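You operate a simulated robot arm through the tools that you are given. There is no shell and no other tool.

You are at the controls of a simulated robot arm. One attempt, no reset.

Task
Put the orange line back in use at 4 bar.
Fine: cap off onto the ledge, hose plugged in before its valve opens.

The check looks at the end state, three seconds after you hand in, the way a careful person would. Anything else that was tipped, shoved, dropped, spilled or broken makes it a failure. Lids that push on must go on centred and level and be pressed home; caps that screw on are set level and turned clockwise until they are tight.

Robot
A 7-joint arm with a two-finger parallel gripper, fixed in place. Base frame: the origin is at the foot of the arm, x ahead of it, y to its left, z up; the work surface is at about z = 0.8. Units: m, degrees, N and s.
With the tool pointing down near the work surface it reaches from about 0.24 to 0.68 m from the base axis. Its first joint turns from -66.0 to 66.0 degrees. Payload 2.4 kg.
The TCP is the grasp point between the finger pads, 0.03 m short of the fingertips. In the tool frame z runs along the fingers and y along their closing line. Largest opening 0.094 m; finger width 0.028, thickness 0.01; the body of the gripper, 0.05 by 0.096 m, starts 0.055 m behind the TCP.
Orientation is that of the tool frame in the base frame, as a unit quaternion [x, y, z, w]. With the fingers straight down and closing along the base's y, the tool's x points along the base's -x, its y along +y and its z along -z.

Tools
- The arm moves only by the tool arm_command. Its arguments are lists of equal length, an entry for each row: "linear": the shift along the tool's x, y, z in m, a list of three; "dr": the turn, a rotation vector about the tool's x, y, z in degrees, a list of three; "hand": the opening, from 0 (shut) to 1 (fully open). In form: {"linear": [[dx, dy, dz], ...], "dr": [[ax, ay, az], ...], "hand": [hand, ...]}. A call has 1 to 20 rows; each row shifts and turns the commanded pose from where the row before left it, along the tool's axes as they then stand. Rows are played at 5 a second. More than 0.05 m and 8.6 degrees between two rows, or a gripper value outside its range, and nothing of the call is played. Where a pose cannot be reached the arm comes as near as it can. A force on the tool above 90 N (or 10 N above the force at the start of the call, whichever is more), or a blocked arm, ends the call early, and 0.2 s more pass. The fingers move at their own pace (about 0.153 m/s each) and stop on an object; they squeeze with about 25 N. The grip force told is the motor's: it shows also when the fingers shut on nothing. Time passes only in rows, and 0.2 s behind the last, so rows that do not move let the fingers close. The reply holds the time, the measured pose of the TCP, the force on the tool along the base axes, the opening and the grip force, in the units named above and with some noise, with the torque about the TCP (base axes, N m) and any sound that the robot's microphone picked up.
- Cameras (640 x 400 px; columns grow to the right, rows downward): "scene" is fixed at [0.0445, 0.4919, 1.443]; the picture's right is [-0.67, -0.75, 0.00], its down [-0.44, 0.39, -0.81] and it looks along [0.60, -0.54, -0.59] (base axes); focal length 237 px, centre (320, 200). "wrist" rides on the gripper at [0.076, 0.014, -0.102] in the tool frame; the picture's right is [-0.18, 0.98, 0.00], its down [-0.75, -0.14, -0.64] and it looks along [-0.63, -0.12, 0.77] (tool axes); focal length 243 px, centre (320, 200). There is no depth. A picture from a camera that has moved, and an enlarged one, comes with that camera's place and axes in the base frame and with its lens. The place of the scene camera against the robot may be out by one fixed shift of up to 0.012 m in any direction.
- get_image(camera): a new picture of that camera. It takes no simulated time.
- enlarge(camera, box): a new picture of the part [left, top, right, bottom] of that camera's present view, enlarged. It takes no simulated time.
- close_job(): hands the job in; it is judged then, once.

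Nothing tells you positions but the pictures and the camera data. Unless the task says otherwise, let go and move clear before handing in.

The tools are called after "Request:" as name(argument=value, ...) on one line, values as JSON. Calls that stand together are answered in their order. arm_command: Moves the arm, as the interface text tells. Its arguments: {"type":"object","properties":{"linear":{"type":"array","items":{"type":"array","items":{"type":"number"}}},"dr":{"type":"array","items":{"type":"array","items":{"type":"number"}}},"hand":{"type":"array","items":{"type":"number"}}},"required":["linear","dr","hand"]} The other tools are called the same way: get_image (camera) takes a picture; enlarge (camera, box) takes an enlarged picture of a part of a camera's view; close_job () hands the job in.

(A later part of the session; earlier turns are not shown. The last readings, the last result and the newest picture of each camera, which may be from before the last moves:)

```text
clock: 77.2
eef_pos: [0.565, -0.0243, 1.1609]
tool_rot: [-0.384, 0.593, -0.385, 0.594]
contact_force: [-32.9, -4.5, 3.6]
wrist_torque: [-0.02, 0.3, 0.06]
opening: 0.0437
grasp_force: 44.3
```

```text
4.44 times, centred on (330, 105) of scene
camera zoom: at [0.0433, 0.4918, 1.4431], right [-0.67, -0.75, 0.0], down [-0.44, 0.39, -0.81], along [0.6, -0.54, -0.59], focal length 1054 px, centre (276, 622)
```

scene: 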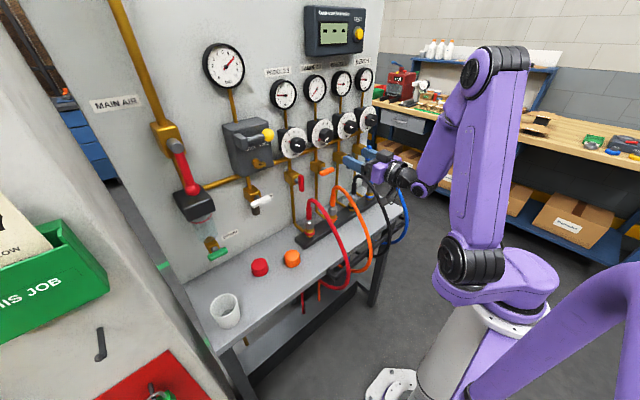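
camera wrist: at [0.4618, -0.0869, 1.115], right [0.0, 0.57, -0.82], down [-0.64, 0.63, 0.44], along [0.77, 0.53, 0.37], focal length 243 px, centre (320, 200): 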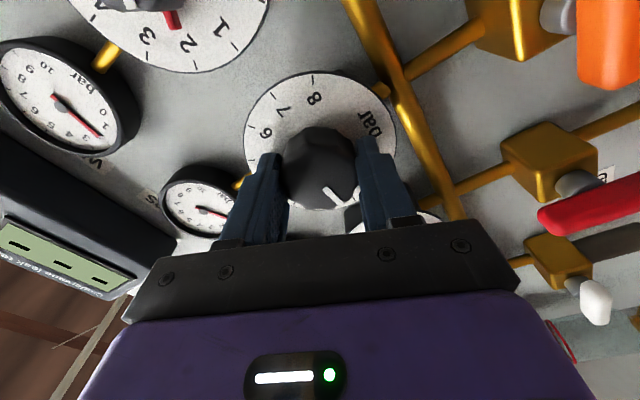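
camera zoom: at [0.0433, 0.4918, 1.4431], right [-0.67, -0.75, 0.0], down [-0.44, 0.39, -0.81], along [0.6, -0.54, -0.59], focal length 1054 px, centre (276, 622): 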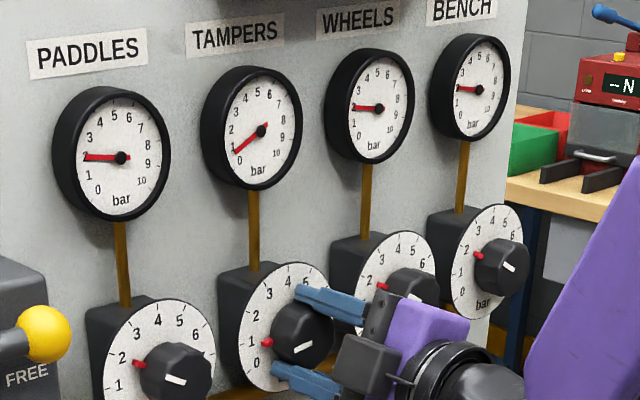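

The knob turned and the gauge rose to about 0.7, but there's a 33 N axial load on the hand. I'll ease back 2.5 mm to relieve it.

Request:
arm_command(linear=[[0, 0, -0.0025], [0, 0, 0]], dr=[[0, 0, 0], [0, 0, 0]], hand=[0.2, 0.2])

Request:
enlarge(camera="scene", box=[290, 60, 370, 150])

```text
clock: 77.8
eef_pos: [0.5652, -0.0249, 1.1612]
tool_rot: [-0.384, 0.593, -0.386, 0.594]
contact_force: [4.4, -6.4, 2.8]
wrist_torque: [0.02, 0.77, -0.45]
opening: 0.0436
grasp_force: 45.3
```

```text
4.44 times, centred on (330, 105) of scene
camera zoom: at [0.0446, 0.4917, 1.443], right [-0.67, -0.75, 0.0], down [-0.44, 0.39, -0.81], along [0.6, -0.54, -0.59], focal length 1054 px, centre (276, 622)
```

zoom: 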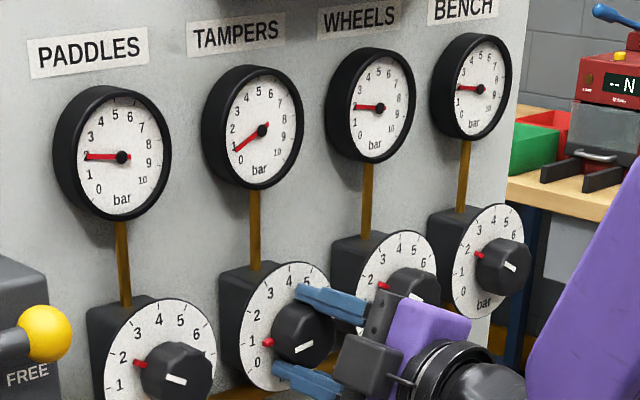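

Load relieved and the gauge holds. Continuing clockwise by 40°.

Request:
arm_command(linear=[[0, 0, 0], [0, 0, 0], [0, 0, 0], [0, 0, 0], [0, 0, 0], [0, 0, 0]], dr=[[0, 0, 8], [0, 0, 8], [0, 0, 8], [0, 0, 8], [0, 0, 8], [0, 0, 0]], hand=[0.2, 0.2, 0.2, 0.2, 0.2, 0.2])

Request:
enlarge(camera="scene", box=[290, 60, 370, 150])

Request:
get_image(camera="wrist")

```text
clock: 79.2
eef_pos: [0.5642, -0.0248, 1.1622]
tool_rot: [-0.158, 0.688, -0.158, 0.69]
contact_force: [11.7, -14.1, 6.9]
wrist_torque: [0.01, -0.89, 0.97]
opening: 0.0433
grasp_force: 45.1
```

```text
4.44 times, centred on (330, 105) of scene
camera zoom: at [0.0448, 0.4914, 1.4431], right [-0.67, -0.75, 0.0], down [-0.44, 0.39, -0.81], along [0.6, -0.54, -0.59], focal length 1054 px, centre (276, 622)
```

zoom: 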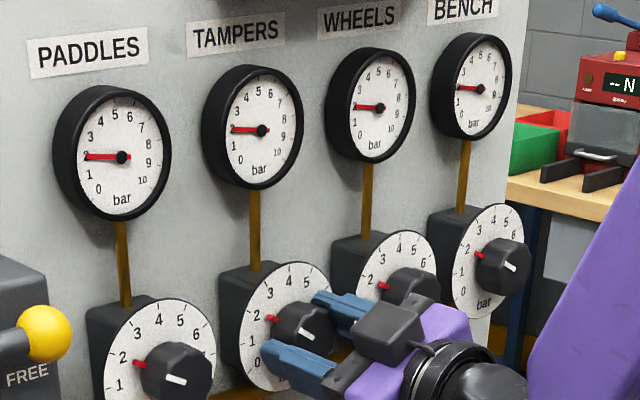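

```text
taken
camera wrist: at [0.4619, -0.0439, 1.0847], right [0.0, 0.96, -0.26], down [-0.64, 0.2, 0.74], along [0.77, 0.17, 0.62], focal length 243 px, centre (320, 200)
```

wrist: 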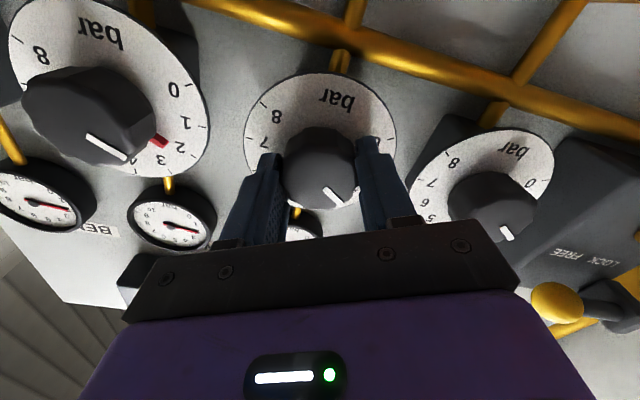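

The gauge now reads about 2. I'll trim the side load and turn another 40°.

Request:
arm_command(linear=[[0, -0.0014, 0], [0, 0, 0], [0, 0, 0], [0, 0, 0], [0, 0, 0], [0, 0, 0], [0, 0, 0]], dr=[[0, 0, 0], [0, 0, 8], [0, 0, 8], [0, 0, 8], [0, 0, 8], [0, 0, 8], [0, 0, 0]], hand=[0.2, 0.2, 0.2, 0.2, 0.2, 0.2, 0.2])

Request:
enlarge(camera="scene", box=[290, 60, 370, 150])

Request:
get_image(camera="wrist")

```text
clock: 80.8
eef_pos: [0.5642, -0.0246, 1.16]
tool_rot: [0.088, 0.701, 0.087, 0.702]
contact_force: [19.2, -12.9, 8.0]
wrist_torque: [-0.02, 0.76, 0.17]
opening: 0.0432
grasp_force: 44.7
```

```text
4.44 times, centred on (330, 105) of scene
camera zoom: at [0.045, 0.4915, 1.4431], right [-0.67, -0.75, 0.0], down [-0.44, 0.39, -0.81], along [0.6, -0.54, -0.59], focal length 1054 px, centre (276, 622)
```

zoom: 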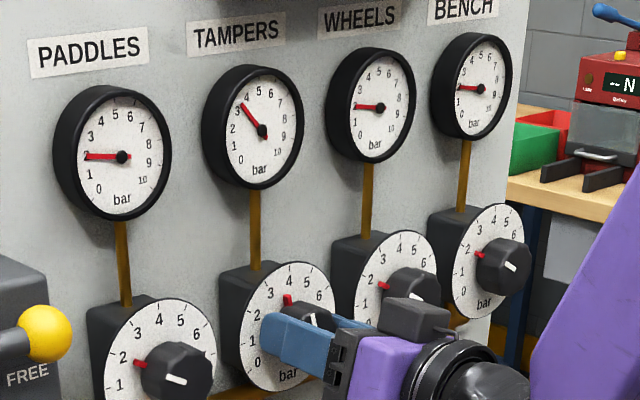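

```text
taken
camera wrist: at [0.4617, 0.0083, 1.0894], right [0.0, 0.91, 0.42], down [-0.64, -0.32, 0.7], along [0.77, -0.27, 0.58], focal length 243 px, centre (320, 200)
```

wrist: 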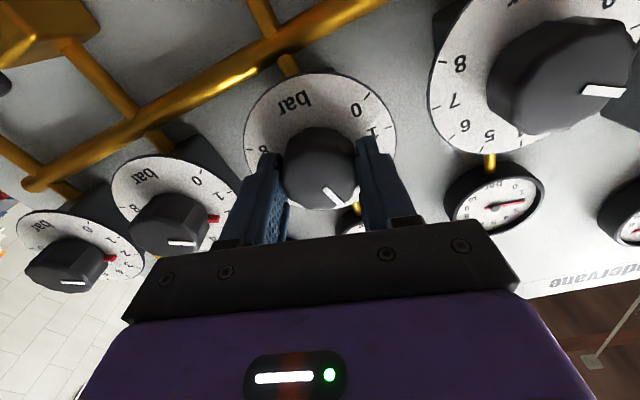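

The pointer is nearing 4 and the gauge reads about 3.5. I'll zoom for an exact reading.

Request:
enlarge(camera="scene", box=[302, 72, 334, 106])

Request:
enlarge(camera="scene", box=[304, 114, 344, 150])

```text
11.76 times, centred on (318, 89) of scene
camera zoom: at [0.045, 0.4915, 1.4431], right [-0.67, -0.75, 0.0], down [-0.44, 0.39, -0.81], along [0.6, -0.54, -0.59], focal length 2789 px, centre (344, 1506)
```

zoom: 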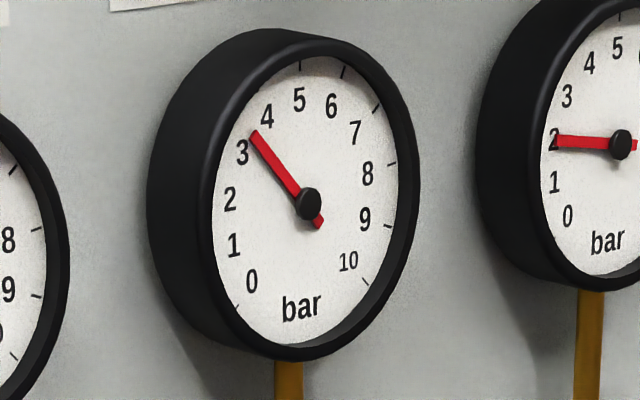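

```text
11.11 times, centred on (324, 132) of scene
camera zoom: at [0.045, 0.4915, 1.4431], right [-0.67, -0.75, 0.0], down [-0.44, 0.39, -0.81], along [0.6, -0.54, -0.59], focal length 2634 px, centre (276, 956)
```

zoom: 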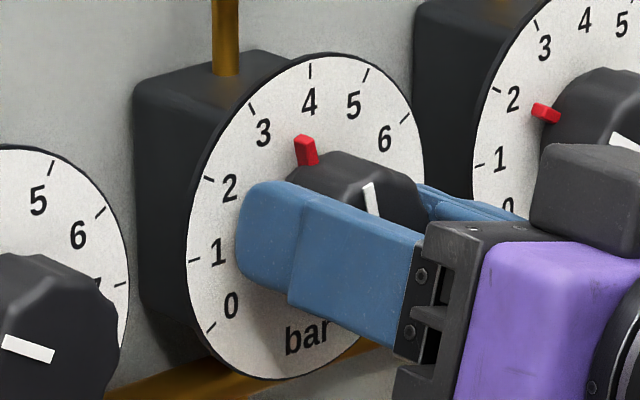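

The gauge reads about 3.5 at 104° of turn, consistent with 30° per bar. Turning the last 16°.

Request:
arm_command(linear=[[0, 0, 0], [0, 0, 0], [0, 0, 0], [0, 0, 0]], dr=[[0, 0, 8], [0, 0, 8], [0, 0, 0], [0, 0, 0]], hand=[0.2, 0.2, 0.2, 0.2])

Request:
enlarge(camera="scene", box=[302, 72, 334, 106])

Request:
enlarge(camera="scene", box=[304, 114, 344, 150])

```text
clock: 81.8
eef_pos: [0.5641, -0.0255, 1.1618]
tool_rot: [0.184, 0.683, 0.183, 0.683]
contact_force: [29.2, -9.1, -1.3]
wrist_torque: [-0.02, -0.51, -0.28]
opening: 0.0435
grasp_force: 44.8
```

```text
11.76 times, centred on (318, 89) of scene
camera zoom: at [0.0455, 0.4916, 1.443], right [-0.67, -0.75, 0.0], down [-0.44, 0.39, -0.81], along [0.6, -0.54, -0.59], focal length 2789 px, centre (344, 1506)
```

zoom: 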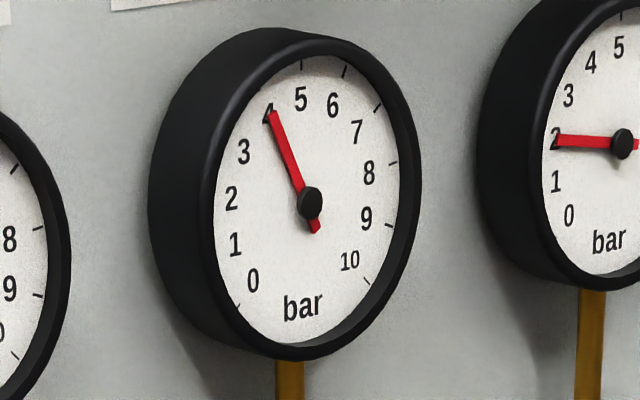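

```text
11.11 times, centred on (324, 132) of scene
camera zoom: at [0.0455, 0.4916, 1.443], right [-0.67, -0.75, 0.0], down [-0.44, 0.39, -0.81], along [0.6, -0.54, -0.59], focal length 2634 px, centre (276, 956)
```

zoom: 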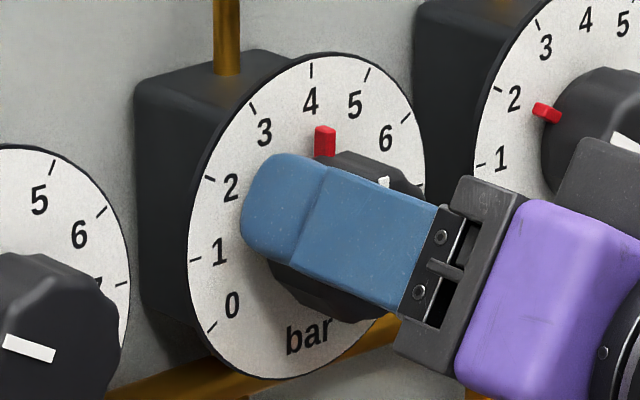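

The gauge needle sits on 4 and the dial pointer is at 4. I'll open the fingers gently, then recheck.

Request:
arm_command(linear=[[0, 0, 0.002], [0, 0, 0], [0, 0, 0], [0, 0, 0], [0, 0, 0]], dr=[[0, 0, 0], [0, 0, 0], [0, 0, 0], [0, 0, 0], [0, 0, 0]], hand=[0.2, 0.2, 0.5, 0.75, 0.75])

Request:
enlarge(camera="scene", box=[302, 72, 334, 106])

Request:
enlarge(camera="scene", box=[304, 114, 344, 150])

```text
clock: 83.0
eef_pos: [0.5649, -0.0241, 1.1604]
tool_rot: [0.183, 0.683, 0.183, 0.683]
contact_force: [-0.1, -0.2, -0.3]
wrist_torque: [0.01, 0.01, -0.04]
opening: 0.0704
grasp_force: 0.0
```

```text
11.76 times, centred on (318, 89) of scene
camera zoom: at [0.0445, 0.492, 1.443], right [-0.67, -0.75, 0.0], down [-0.44, 0.39, -0.81], along [0.6, -0.54, -0.59], focal length 2789 px, centre (344, 1506)
```

zoom: 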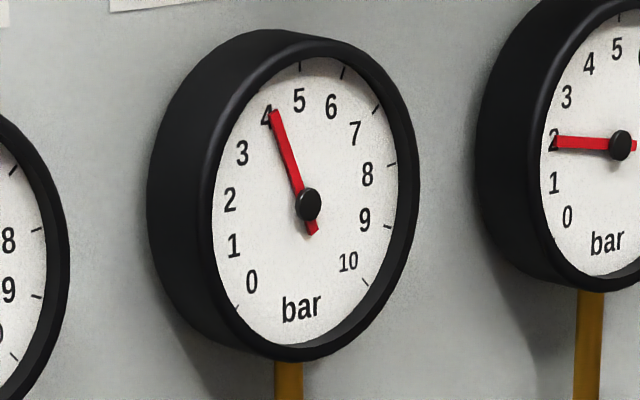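

```text
11.11 times, centred on (324, 132) of scene
camera zoom: at [0.0445, 0.492, 1.443], right [-0.67, -0.75, 0.0], down [-0.44, 0.39, -0.81], along [0.6, -0.54, -0.59], focal length 2634 px, centre (276, 956)
```

zoom: 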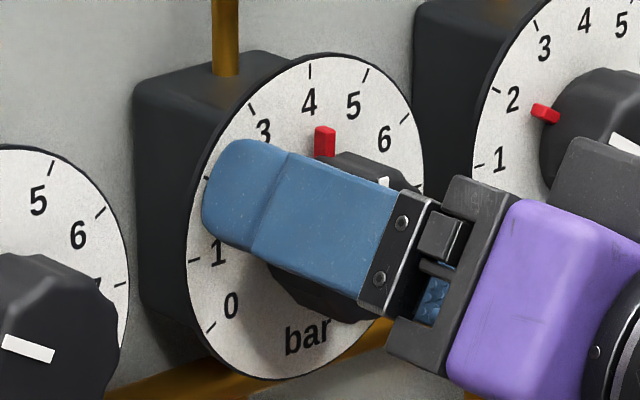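

The gauge holds at 4 bar and the fingers are clear of the knob. I'll retreat, roll to +90° so the fingers close vertically, and drop to the height of the orange lever.

Request:
arm_command(linear=[[0, 0, -0.03], [0, 0, -0.04], [0, 0, -0.03], [0, 0, 0], [0, 0, 0], [0, 0, 0], [0, 0, 0], [0, 0, 0], [0, 0, 0], [0, 0, 0], [0, 0, 0], [0, -0.046, 0], [0, -0.046, 0], [0, -0.045, 0], [0, 0, 0]], dr=[[0, 0, 0], [0, 0, 0], [0, 0, 0], [0, 0, 7.5], [0, 0, 7.5], [0, 0, 7.5], [0, 0, 7.5], [0, 0, 7.5], [0, 0, 7.5], [0, 0, 7.5], [0, 0, 7.5], [0, 0, 0], [0, 0, 0], [0, 0, 0], [0, 0, 0]], hand=[0.75, 0.75, 0.75, 0.75, 0.75, 0.75, 0.75, 0.75, 0.75, 0.75, 0.75, 0.6, 0.6, 0.6, 0.6])

Request:
get_image(camera="wrist")

Request:
get_image(camera="scene")

```text
clock: 86.2
eef_pos: [0.4639, -0.0231, 1.0234]
tool_rot: [0.5, 0.5, 0.5, 0.5]
contact_force: [0.5, -0.3, -0.1]
wrist_torque: [0.0, 0.0, -0.01]
opening: 0.0565
grasp_force: 0.0
```

```text
taken
camera wrist: at [0.3612, 0.0542, 1.0359], right [0.0, -0.18, 0.98], down [-0.64, -0.75, -0.14], along [0.77, -0.63, -0.12], focal length 243 px, centre (320, 200)
```

wrist: 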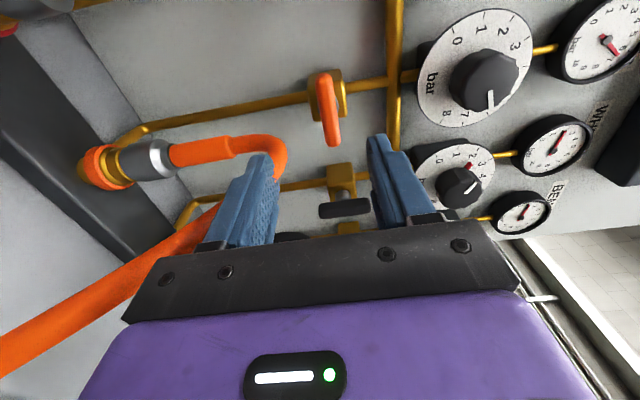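

```text
taken
```

scene: 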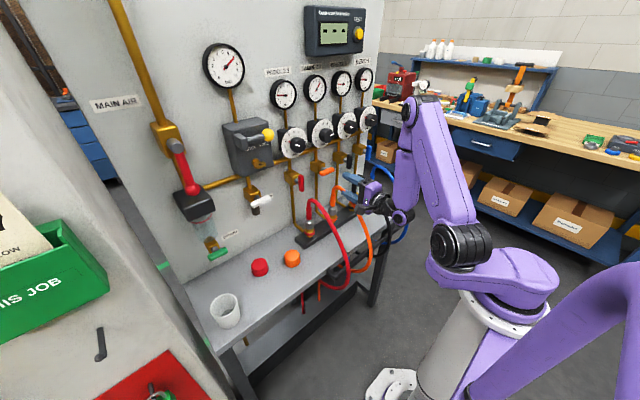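

Good view of the lever, side-on. Zooming to fix its position.

Request:
enlarge(camera="wrist", box=[270, 50, 390, 160])

Request:
enlarge(camera="wrist", box=[60, 110, 220, 210])

Request:
enlarge(camera="wrist", box=[410, 0, 540, 130])

```text
3.64 times, centred on (330, 105) of wrist
camera zoom: at [0.3612, 0.0542, 1.0359], right [0.0, -0.18, 0.98], down [-0.64, -0.75, -0.14], along [0.77, -0.63, -0.12], focal length 882 px, centre (284, 546)
```

zoom: 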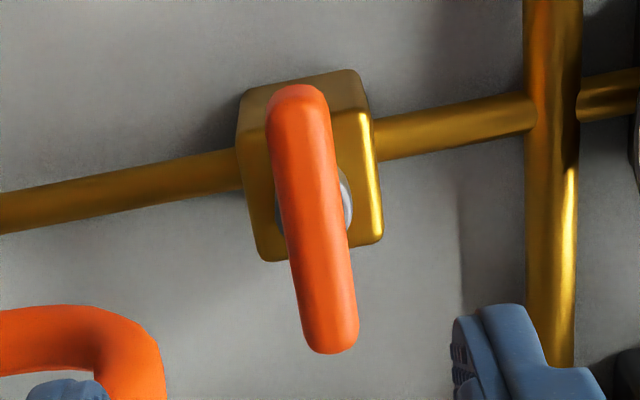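

```text
4.00 times, centred on (140, 160) of wrist
camera zoom: at [0.3612, 0.0542, 1.0359], right [0.0, -0.18, 0.98], down [-0.64, -0.75, -0.14], along [0.77, -0.63, -0.12], focal length 970 px, centre (1040, 360)
```

zoom: 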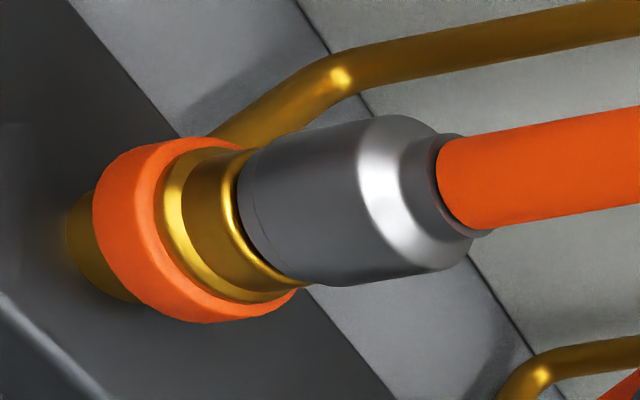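

```text
3.08 times, centred on (475, 65) of wrist
camera zoom: at [0.3612, 0.0542, 1.0359], right [0.0, -0.18, 0.98], down [-0.64, -0.75, -0.14], along [0.77, -0.63, -0.12], focal length 746 px, centre (-157, 615)
```

zoom: 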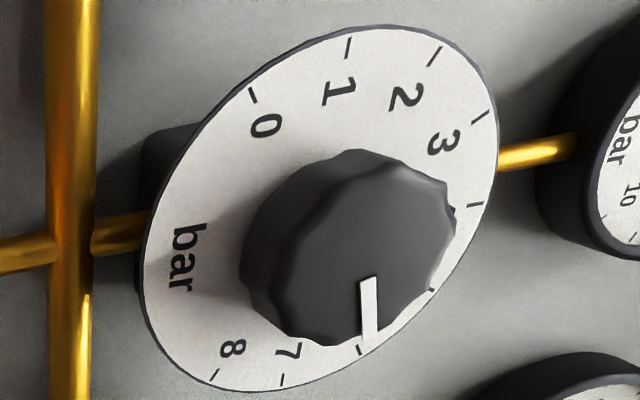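

The plug looks well seated. In this view the knob's white mark looks different from what I expected, so I'll check the gauge and dial again.

Request:
enlarge(camera="scene", box=[302, 72, 334, 106])

Request:
enlarge(camera="scene", box=[304, 114, 344, 150])

Request:
enlarge(camera="scene", box=[260, 60, 390, 150])

```text
11.76 times, centred on (318, 89) of scene
camera zoom: at [0.0445, 0.4919, 1.443], right [-0.67, -0.75, 0.0], down [-0.44, 0.39, -0.81], along [0.6, -0.54, -0.59], focal length 2789 px, centre (344, 1506)
```

zoom: 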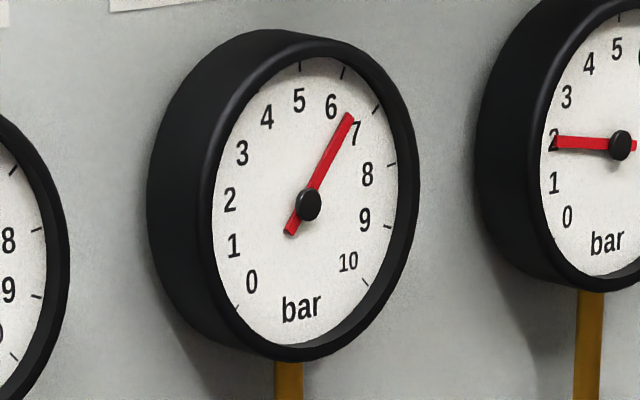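

```text
11.11 times, centred on (324, 132) of scene
camera zoom: at [0.0445, 0.4919, 1.443], right [-0.67, -0.75, 0.0], down [-0.44, 0.39, -0.81], along [0.6, -0.54, -0.59], focal length 2634 px, centre (276, 956)
```

zoom: 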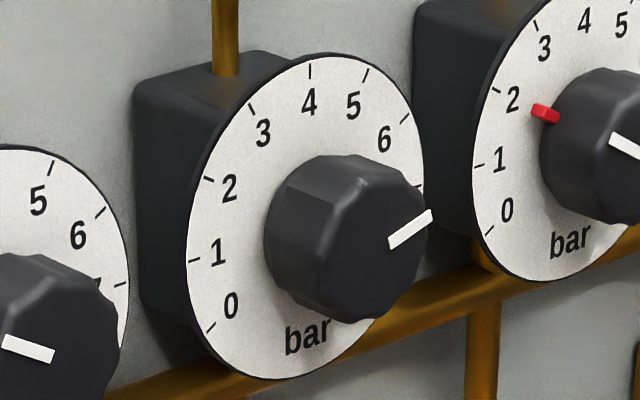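

```text
4.44 times, centred on (325, 105) of scene
camera zoom: at [0.0445, 0.4919, 1.443], right [-0.67, -0.75, 0.0], down [-0.44, 0.39, -0.81], along [0.6, -0.54, -0.59], focal length 1054 px, centre (298, 622)
```

zoom: 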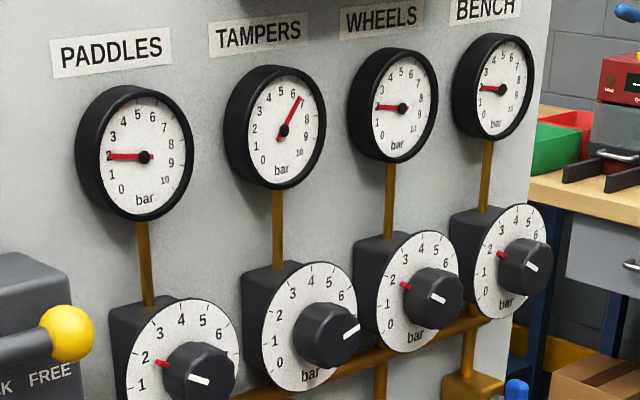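

The knob has moved on to about 6.6 bar since I let go. I need to know whether it's still drifting or was dragged during the retreat, so I'll hold still and look again.

Request:
arm_command(linear=[[0, 0, 0], [0, 0, 0], [0, 0, 0], [0, 0, 0]], dr=[[0, 0, 0], [0, 0, 0], [0, 0, 0], [0, 0, 0]], hand=[0.6, 0.6, 0.6, 0.6])

Request:
enlarge(camera="scene", box=[260, 60, 390, 150])

Request:
enlarge(camera="scene", box=[304, 114, 344, 150])

```text
clock: 87.2
eef_pos: [0.4642, -0.0231, 1.0231]
tool_rot: [0.5, 0.5, 0.5, 0.5]
contact_force: [-0.2, 0.8, 0.7]
wrist_torque: [0.03, -0.02, -0.01]
opening: 0.0566
grasp_force: 0.0
```

```text
4.44 times, centred on (325, 105) of scene
camera zoom: at [0.0445, 0.4919, 1.443], right [-0.67, -0.75, 0.0], down [-0.44, 0.39, -0.81], along [0.6, -0.54, -0.59], focal length 1054 px, centre (298, 622)
```

zoom: 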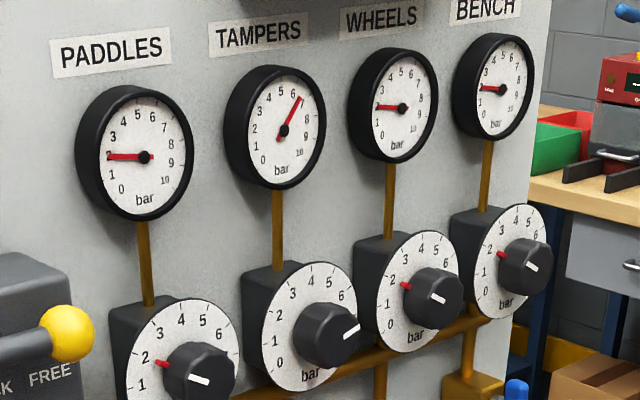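

```text
11.11 times, centred on (324, 132) of scene
camera zoom: at [0.0445, 0.4919, 1.443], right [-0.67, -0.75, 0.0], down [-0.44, 0.39, -0.81], along [0.6, -0.54, -0.59], focal length 2634 px, centre (276, 956)
```

zoom: 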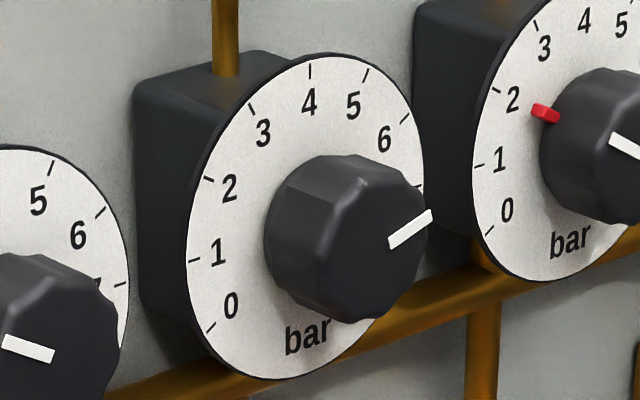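

It's stationary now, so it must have been dragged or flicked while I rolled near it. I'll go back, grip it again at this roll, turn it back counter-clockwise to 4, and then retreat straight out slowly before doing anything else.

Request:
arm_command(linear=[[0, 0.046, 0], [0, 0.046, 0], [0, 0.045, 0], [0, 0, 0], [0, 0, 0]], dr=[[0, 0, 0], [0, 0, 0], [0, 0, 0], [0, 0, 0], [0, 0, 0]], hand=[0.75, 0.75, 0.75, 0.75, 0.75])

Request:
get_image(camera="wrist")

Request:
enlarge(camera="wrist", box=[255, 30, 395, 170])

```text
clock: 88.4
eef_pos: [0.4643, -0.021, 1.1551]
tool_rot: [0.5, 0.5, 0.5, 0.499]
contact_force: [-0.1, 0.3, 0.0]
wrist_torque: [-0.02, -0.01, -0.01]
opening: 0.0706
grasp_force: 0.0
```

```text
taken
camera wrist: at [0.3613, 0.0553, 1.1699], right [0.0, -0.18, 0.98], down [-0.64, -0.75, -0.14], along [0.77, -0.63, -0.12], focal length 243 px, centre (320, 200)
```

wrist: 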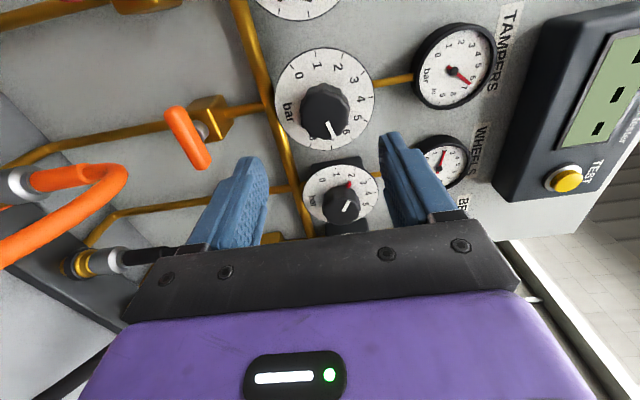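

```text
2.86 times, centred on (325, 100) of wrist
camera zoom: at [0.3613, 0.0553, 1.1699], right [0.0, -0.18, 0.98], down [-0.64, -0.75, -0.14], along [0.77, -0.63, -0.12], focal length 693 px, centre (306, 486)
```

zoom: 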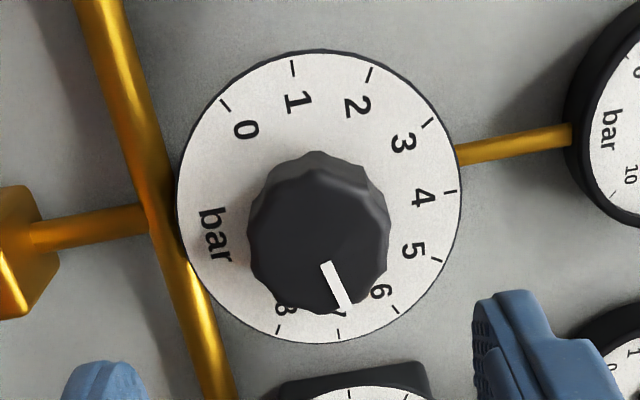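

The knob reads about 6.6 and its centre is at (-0.024, 1.1595). I'll correct the hand by -3 mm in y and +4 mm in z, then advance and check.

Request:
arm_command(linear=[[-0.003, 0.004, 0], [0, 0, 0.03], [0, 0, 0.03], [0, 0, 0.025], [0, 0, 0.016], [0, 0, 0], [0, 0, 0]], dr=[[0, 0, 0], [0, 0, 0], [0, 0, 0], [0, 0, 0], [0, 0, 0], [0, 0, 0], [0, 0, 0]], hand=[0.75, 0.75, 0.75, 0.75, 0.75, 0.75, 0.75])

Request:
get_image(camera="wrist")

Request:
enlarge(camera="scene", box=[290, 60, 370, 150])

```text
clock: 90.0
eef_pos: [0.5652, -0.026, 1.1618]
tool_rot: [0.5, 0.5, 0.5, 0.499]
contact_force: [0.8, 1.2, 0.1]
wrist_torque: [0.0, -0.02, 0.04]
opening: 0.0703
grasp_force: 0.0
```

```text
taken
camera wrist: at [0.4625, 0.0513, 1.1764], right [0.0, -0.18, 0.98], down [-0.64, -0.75, -0.14], along [0.77, -0.63, -0.12], focal length 243 px, centre (320, 200)
```

wrist: 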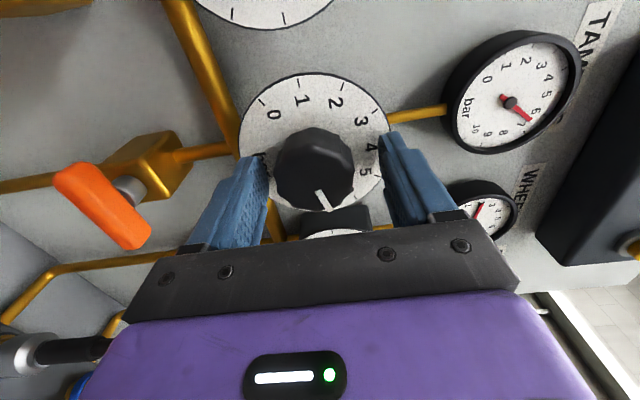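

```text
4.44 times, centred on (330, 105) of scene
camera zoom: at [0.0445, 0.4919, 1.443], right [-0.67, -0.75, 0.0], down [-0.44, 0.39, -0.81], along [0.6, -0.54, -0.59], focal length 1054 px, centre (276, 622)
```

zoom: 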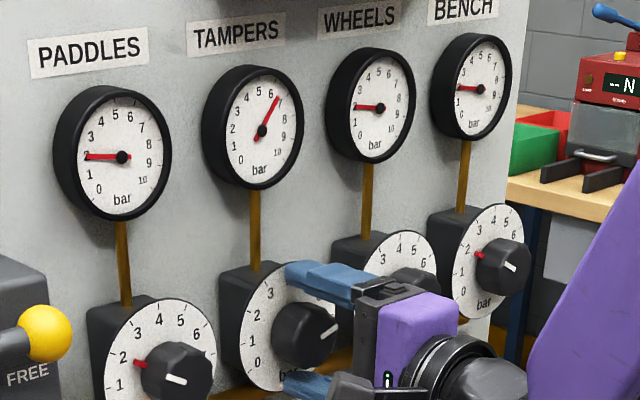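

The hand is about 2 mm high relative to the knob. I'll trim that and close.

Request:
arm_command(linear=[[0.0003, -0.002, 0], [0, 0, 0], [0, 0, 0], [0, 0, 0], [0, 0, 0], [0, 0, 0]], dr=[[0, 0, 0], [0, 0, 0], [0, 0, 0], [0, 0, 0], [0, 0, 0], [0, 0, 0]], hand=[0.75, 0.75, 0.5, 0.35, 0.25, 0.25])

Request:
enlarge(camera="scene", box=[290, 60, 370, 150])

```text
clock: 91.4
eef_pos: [0.5663, -0.0257, 1.1597]
tool_rot: [0.501, 0.501, 0.5, 0.499]
contact_force: [0.9, 1.7, -13.1]
wrist_torque: [0.0, -0.59, -0.22]
opening: 0.0438
grasp_force: 45.0
```

```text
4.44 times, centred on (330, 105) of scene
camera zoom: at [0.0447, 0.492, 1.4429], right [-0.67, -0.75, 0.0], down [-0.44, 0.39, -0.81], along [0.6, -0.54, -0.59], focal length 1054 px, centre (276, 622)
```

zoom: 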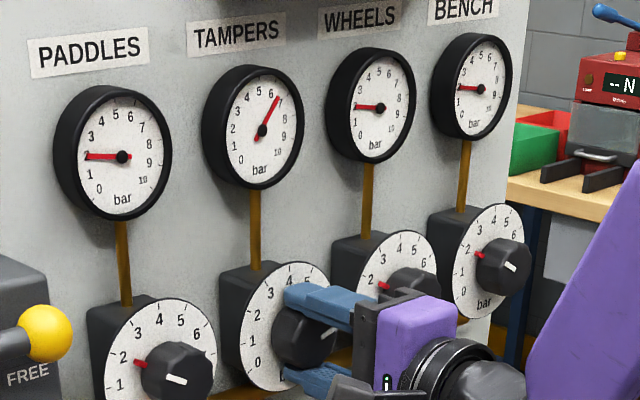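

Gripped. I'll trim the vertical load and turn counter-clockwise by 56° first.

Request:
arm_command(linear=[[0, -0.0012, 0], [0, 0, 0], [0, 0, 0], [0, 0, 0], [0, 0, 0], [0, 0, 0], [0, 0, 0], [0, 0, 0], [0, 0, 0], [0, 0, 0]], dr=[[0, 0, 0], [0, 0, -8], [0, 0, -8], [0, 0, -8], [0, 0, -8], [0, 0, -8], [0, 0, -8], [0, 0, -8], [0, 0, 0], [0, 0, 0]], hand=[0.25, 0.25, 0.25, 0.25, 0.25, 0.25, 0.25, 0.25, 0.25, 0.25])

Request:
enlarge(camera="scene", box=[302, 72, 334, 106])

Request:
enlarge(camera="scene", box=[304, 114, 344, 150])

```text
clock: 93.6
eef_pos: [0.5668, -0.0264, 1.1611]
tool_rot: [0.205, 0.676, 0.207, 0.677]
contact_force: [-15.7, 11.9, 2.2]
wrist_torque: [0.01, 0.8, 0.16]
opening: 0.0439
grasp_force: 44.7
```

```text
11.76 times, centred on (318, 89) of scene
camera zoom: at [0.0439, 0.4924, 1.4428], right [-0.67, -0.75, 0.0], down [-0.44, 0.39, -0.81], along [0.6, -0.54, -0.59], focal length 2789 px, centre (344, 1506)
```

zoom: 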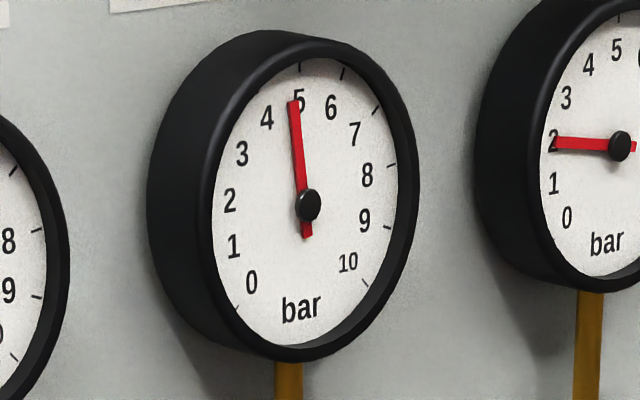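

```text
11.11 times, centred on (324, 132) of scene
camera zoom: at [0.0439, 0.4924, 1.4428], right [-0.67, -0.75, 0.0], down [-0.44, 0.39, -0.81], along [0.6, -0.54, -0.59], focal length 2634 px, centre (276, 956)
```

zoom: 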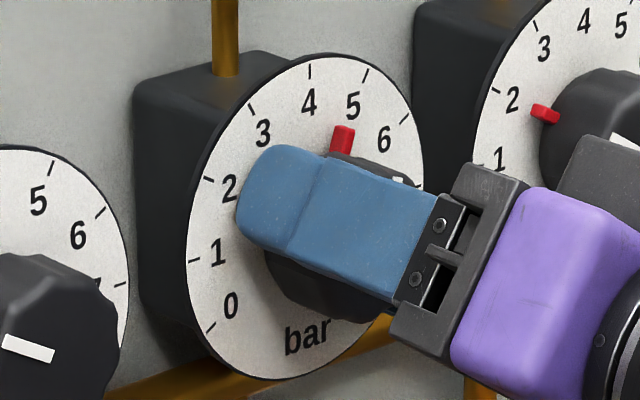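

Gauge at about 4.7. Another 20.7° counter-clockwise should bring it to 4.

Request:
arm_command(linear=[[0, 0, 0], [0, 0, 0], [0, 0, 0], [0, 0, 0], [0, 0, 0]], dr=[[0, 0, -8], [0, 0, -8], [0, 0, -4.7], [0, 0, 0], [0, 0, 0]], hand=[0.25, 0.25, 0.25, 0.25, 0.25])

Request:
enlarge(camera="scene", box=[302, 72, 334, 106])

Request:
enlarge(camera="scene", box=[304, 114, 344, 150])

```text
clock: 94.8
eef_pos: [0.567, -0.0258, 1.1613]
tool_rot: [0.079, 0.702, 0.083, 0.702]
contact_force: [-25.9, 20.3, 1.3]
wrist_torque: [0.01, 0.27, -0.35]
opening: 0.044
grasp_force: 44.6
```

```text
11.76 times, centred on (318, 89) of scene
camera zoom: at [0.0436, 0.4926, 1.4427], right [-0.67, -0.75, 0.0], down [-0.44, 0.39, -0.81], along [0.6, -0.54, -0.59], focal length 2789 px, centre (344, 1506)
```

zoom: 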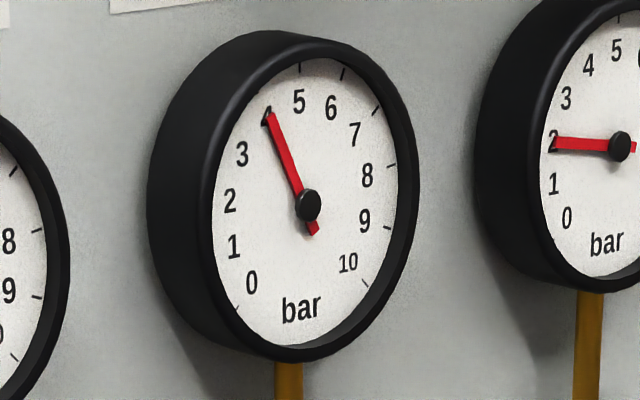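

```text
11.11 times, centred on (324, 132) of scene
camera zoom: at [0.0436, 0.4926, 1.4427], right [-0.67, -0.75, 0.0], down [-0.44, 0.39, -0.81], along [0.6, -0.54, -0.59], focal length 2634 px, centre (276, 956)
```

zoom: 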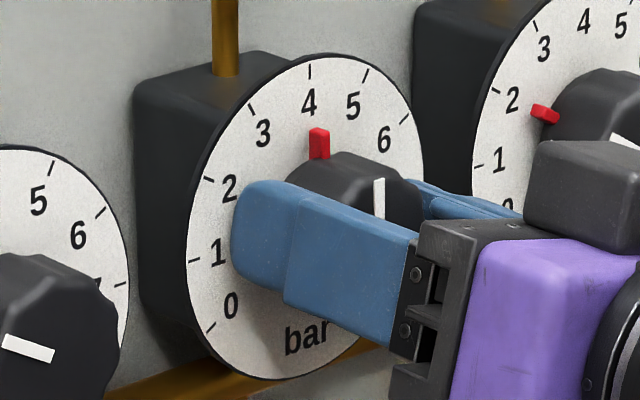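

The needle is on 4.0 and the mark points straight up. I'll relieve the residual load, then open and check before retreating.

Request:
arm_command(linear=[[0.0004, 0.0018, -0.0025], [0, 0, 0], [0, 0, 0]], dr=[[0, 0, 0], [0, 0, 0], [0, 0, 0]], hand=[0.25, 0.25, 0.25])

Request:
enlarge(camera="scene", box=[302, 72, 334, 106])

```text
clock: 95.6
eef_pos: [0.5675, -0.0249, 1.1613]
tool_rot: [0.08, 0.702, 0.082, 0.703]
contact_force: [22.0, 12.7, 2.3]
wrist_torque: [-0.03, 0.95, 0.06]
opening: 0.0437
grasp_force: 45.5
```

```text
11.76 times, centred on (318, 89) of scene
camera zoom: at [0.0452, 0.4924, 1.4428], right [-0.67, -0.75, 0.0], down [-0.44, 0.39, -0.81], along [0.6, -0.54, -0.59], focal length 2789 px, centre (344, 1506)
```

zoom: 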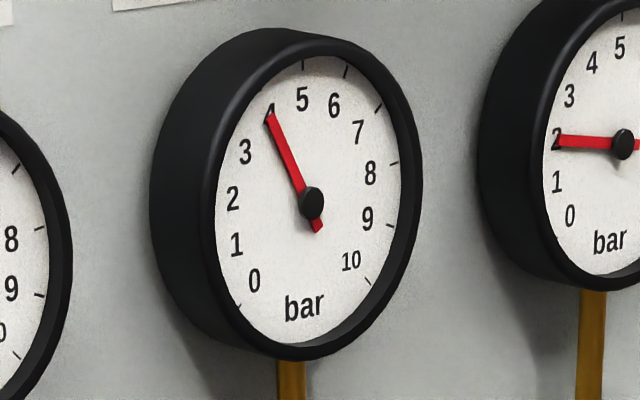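

Slightly over-corrected axially, so I'll split the difference and open the fingers.

Request:
arm_command(linear=[[0, 0.001, 0.0012], [0, 0, 0], [0, 0, 0], [0, 0, 0], [0, 0, 0]], dr=[[0, 0, 0], [0, 0, 0], [0, 0, 0], [0, 0, 0], [0, 0, 0]], hand=[0.25, 0.25, 0.55, 0.85, 0.85])

Request:
enlarge(camera="scene", box=[302, 72, 334, 106])

Request:
enlarge(camera="scene", box=[304, 114, 344, 150])

Request:
get_image(camera="wrist")

```text
clock: 96.8
eef_pos: [0.5655, -0.025, 1.1603]
tool_rot: [0.083, 0.702, 0.081, 0.702]
contact_force: [-0.1, 0.1, 0.4]
wrist_torque: [0.02, 0.02, 0.02]
opening: 0.0798
grasp_force: 0.1
```

```text
11.76 times, centred on (318, 89) of scene
camera zoom: at [0.0445, 0.4919, 1.443], right [-0.67, -0.75, 0.0], down [-0.44, 0.39, -0.81], along [0.6, -0.54, -0.59], focal length 2789 px, centre (344, 1506)
```

zoom: 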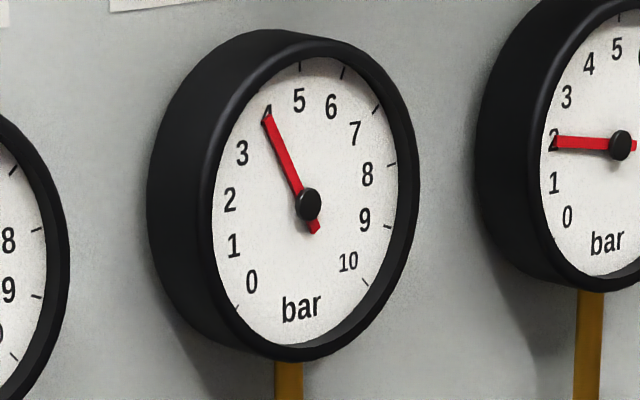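

```text
11.11 times, centred on (324, 132) of scene
camera zoom: at [0.0445, 0.4919, 1.443], right [-0.67, -0.75, 0.0], down [-0.44, 0.39, -0.81], along [0.6, -0.54, -0.59], focal length 2634 px, centre (276, 956)
```

zoom: 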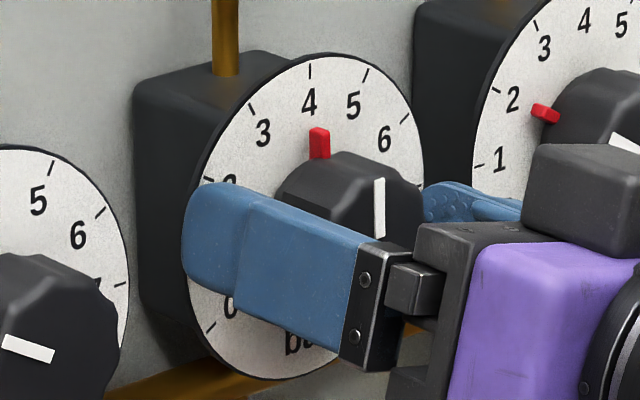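

```text
taken
camera wrist: at [0.4634, 0.0079, 1.0887], right [0.0, 0.91, 0.41], down [-0.64, -0.31, 0.7], along [0.77, -0.26, 0.59], focal length 243 px, centre (320, 200)
```

wrist: 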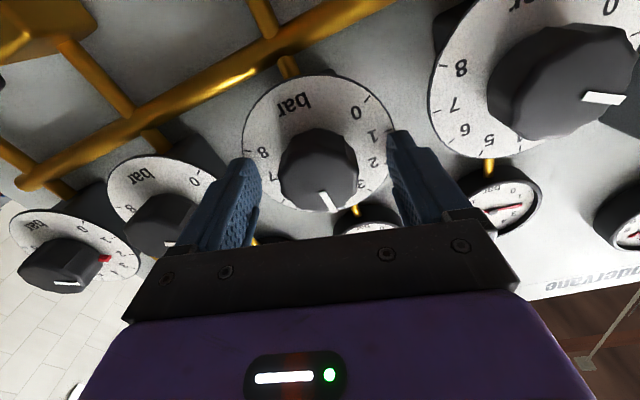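

Gauge is about 3.95 and the dial pointer is at 4, stable. I'm now retreating straight back slowly, with no roll.

Request:
arm_command(linear=[[0, 0, -0.02], [0, 0, -0.02], [0, 0, -0.02], [0, 0, -0.02], [0, 0, -0.02], [0, 0, 0], [0, 0, 0]], dr=[[0, 0, 0], [0, 0, 0], [0, 0, 0], [0, 0, 0], [0, 0, 0], [0, 0, 0], [0, 0, 0]], hand=[0.85, 0.85, 0.85, 0.85, 0.85, 0.85, 0.85])

Request:
enlarge(camera="scene", box=[302, 72, 334, 106])

Request:
enlarge(camera="scene", box=[304, 114, 344, 150])

```text
clock: 98.4
eef_pos: [0.4658, -0.0215, 1.1626]
tool_rot: [0.082, 0.702, 0.082, 0.702]
contact_force: [0.1, 0.4, 1.0]
wrist_torque: [0.01, 0.01, 0.02]
opening: 0.08
grasp_force: 0.1
```

```text
11.76 times, centred on (318, 89) of scene
camera zoom: at [0.0445, 0.492, 1.443], right [-0.67, -0.75, 0.0], down [-0.44, 0.39, -0.81], along [0.6, -0.54, -0.59], focal length 2789 px, centre (344, 1506)
```

zoom: 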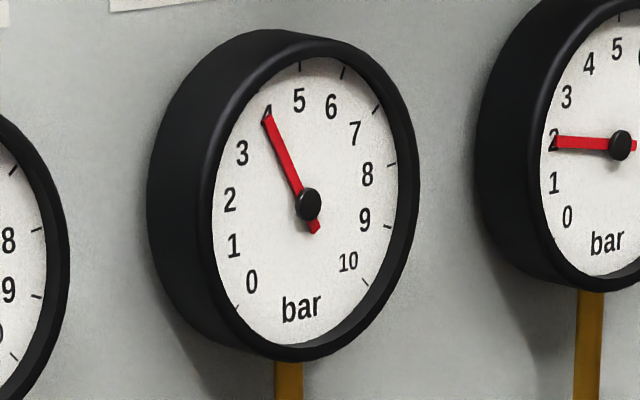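

```text
11.11 times, centred on (324, 132) of scene
camera zoom: at [0.0445, 0.492, 1.443], right [-0.67, -0.75, 0.0], down [-0.44, 0.39, -0.81], along [0.6, -0.54, -0.59], focal length 2634 px, centre (276, 956)
```

zoom: 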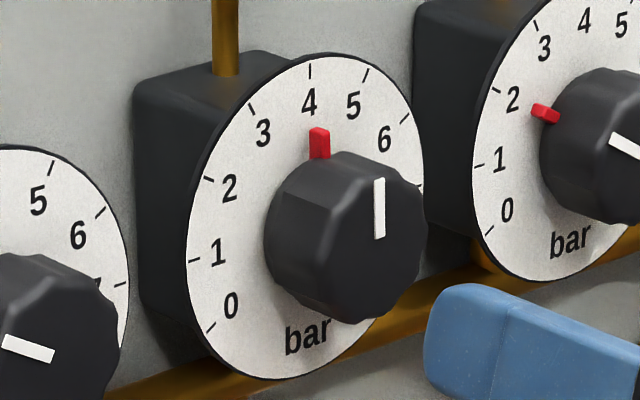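

The regulator stays at 4 with the mark straight up. Now I'll move down first, away from the knob, and then roll to +90° in front of the lever.

Request:
arm_command(linear=[[0.0339, -0.00885, 0], [0.0339, -0.00885, 0], [0.0339, -0.00885, 0], [0.0338, -0.00885, 0], [0, 0, 0], [0, 0, 0], [0, 0, 0], [0, 0, 0], [0, 0, 0], [0, 0, 0], [0, 0, 0], [0, 0, 0], [0, 0, 0], [0, 0, 0], [0, 0, 0], [0, 0, 0]], dr=[[0, 0, 0], [0, 0, 0], [0, 0, 0], [0, 0, 0], [0, 0, 0], [0, 0, 7.67], [0, 0, 7.67], [0, 0, 7.67], [0, 0, 7.67], [0, 0, 7.67], [0, 0, 7.67], [0, 0, 7.67], [0, 0, 7.67], [0, 0, 7.67], [0, 0, 7.67], [0, 0, 0]], hand=[0.6, 0.6, 0.6, 0.6, 0.6, 0.6, 0.6, 0.6, 0.6, 0.6, 0.6, 0.6, 0.6, 0.6, 0.6, 0.6])

Request:
get_image(camera="wrist")

Request:
enlarge(camera="scene", box=[260, 60, 390, 200])

Request:
enlarge(camera="wrist", box=[270, 50, 390, 160])

```text
clock: 101.8
eef_pos: [0.4661, -0.0261, 1.0213]
tool_rot: [0.501, 0.499, 0.5, 0.5]
contact_force: [0.0, 0.1, 0.5]
wrist_torque: [0.01, 0.04, 0.0]
opening: 0.0563
grasp_force: 0.0
```

```text
taken
camera wrist: at [0.3634, 0.0506, 1.0344], right [0.0, -0.19, 0.98], down [-0.64, -0.75, -0.14], along [0.77, -0.63, -0.12], focal length 243 px, centre (320, 200)
```

wrist: 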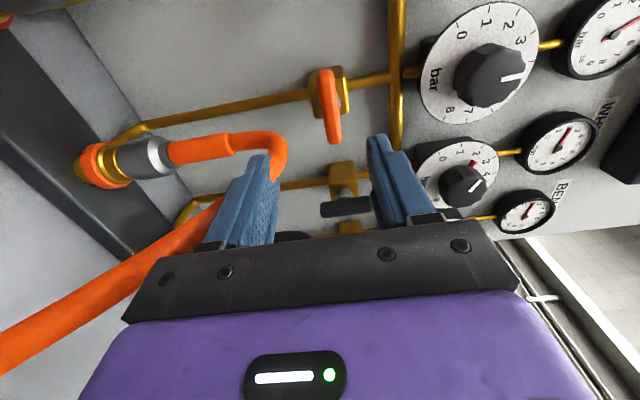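

```text
2.86 times, centred on (325, 130) of scene
camera zoom: at [0.0445, 0.4919, 1.443], right [-0.67, -0.75, 0.0], down [-0.44, 0.39, -0.81], along [0.6, -0.54, -0.59], focal length 677 px, centre (306, 400)
```

zoom: 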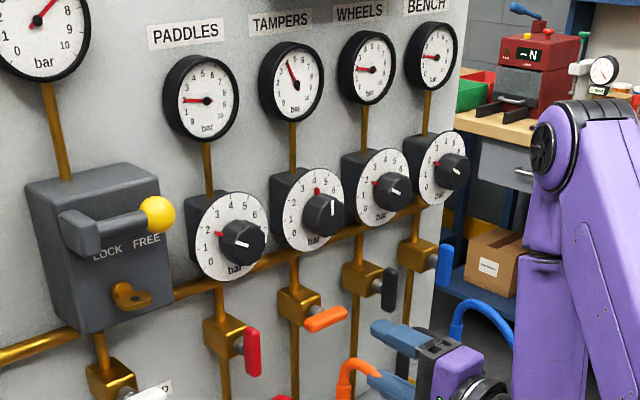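

```text
3.64 times, centred on (330, 105) of wrist
camera zoom: at [0.3634, 0.0506, 1.0344], right [0.0, -0.19, 0.98], down [-0.64, -0.75, -0.14], along [0.77, -0.63, -0.12], focal length 882 px, centre (284, 546)
```

zoom: 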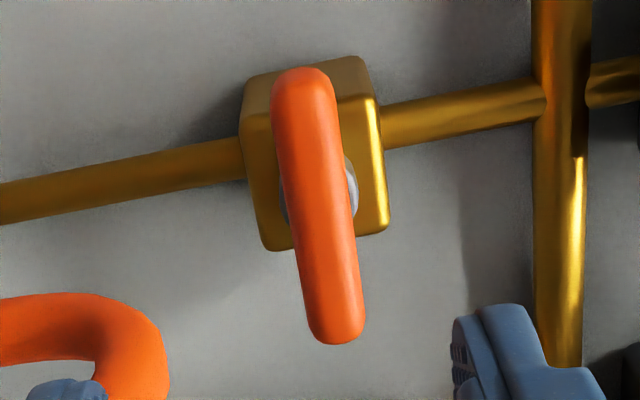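

The regulator still shows 4. The lever's centre is at about (0.585, -0.0265, 1.028), so I'll raise 7 mm and advance the open fingers above and below it.

Request:
arm_command(linear=[[0, 0.007, 0], [0, 0, 0.03], [0, 0, 0.03], [0, 0, 0.025], [0, 0, 0.015], [0, 0, 0]], dr=[[0, 0, 0], [0, 0, 0], [0, 0, 0], [0, 0, 0], [0, 0, 0], [0, 0, 0]], hand=[0.6, 0.6, 0.6, 0.6, 0.6, 0.6])

Request:
get_image(camera="wrist")

Request:
enlarge(camera="scene", box=[290, 150, 370, 210])

```text
clock: 103.2
eef_pos: [0.567, -0.0282, 1.028]
tool_rot: [0.5, 0.501, 0.5, 0.5]
contact_force: [-0.3, -0.3, 0.5]
wrist_torque: [-0.01, -0.01, -0.01]
opening: 0.0564
grasp_force: 0.0
```

```text
taken
camera wrist: at [0.4633, 0.0491, 1.0413], right [0.0, -0.18, 0.98], down [-0.64, -0.75, -0.14], along [0.77, -0.63, -0.12], focal length 243 px, centre (320, 200)
```

wrist: 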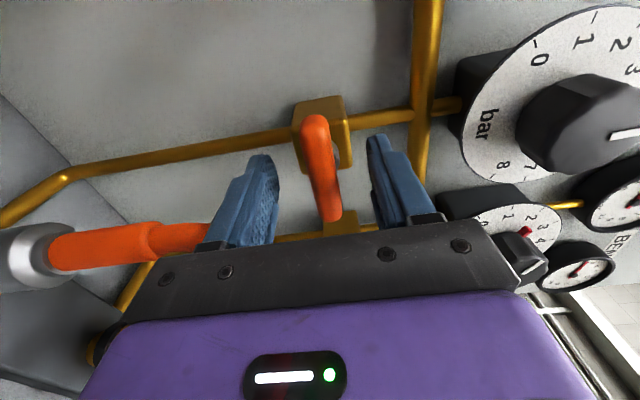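

```text
6.67 times, centred on (330, 180) of scene
camera zoom: at [0.0445, 0.4919, 1.443], right [-0.67, -0.75, 0.0], down [-0.44, 0.39, -0.81], along [0.6, -0.54, -0.59], focal length 1580 px, centre (253, 333)
```

zoom: 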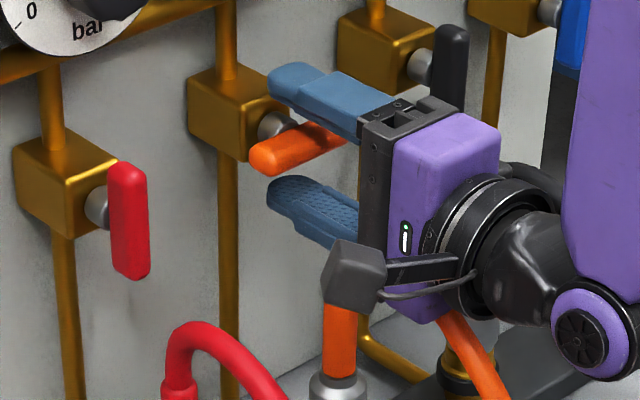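

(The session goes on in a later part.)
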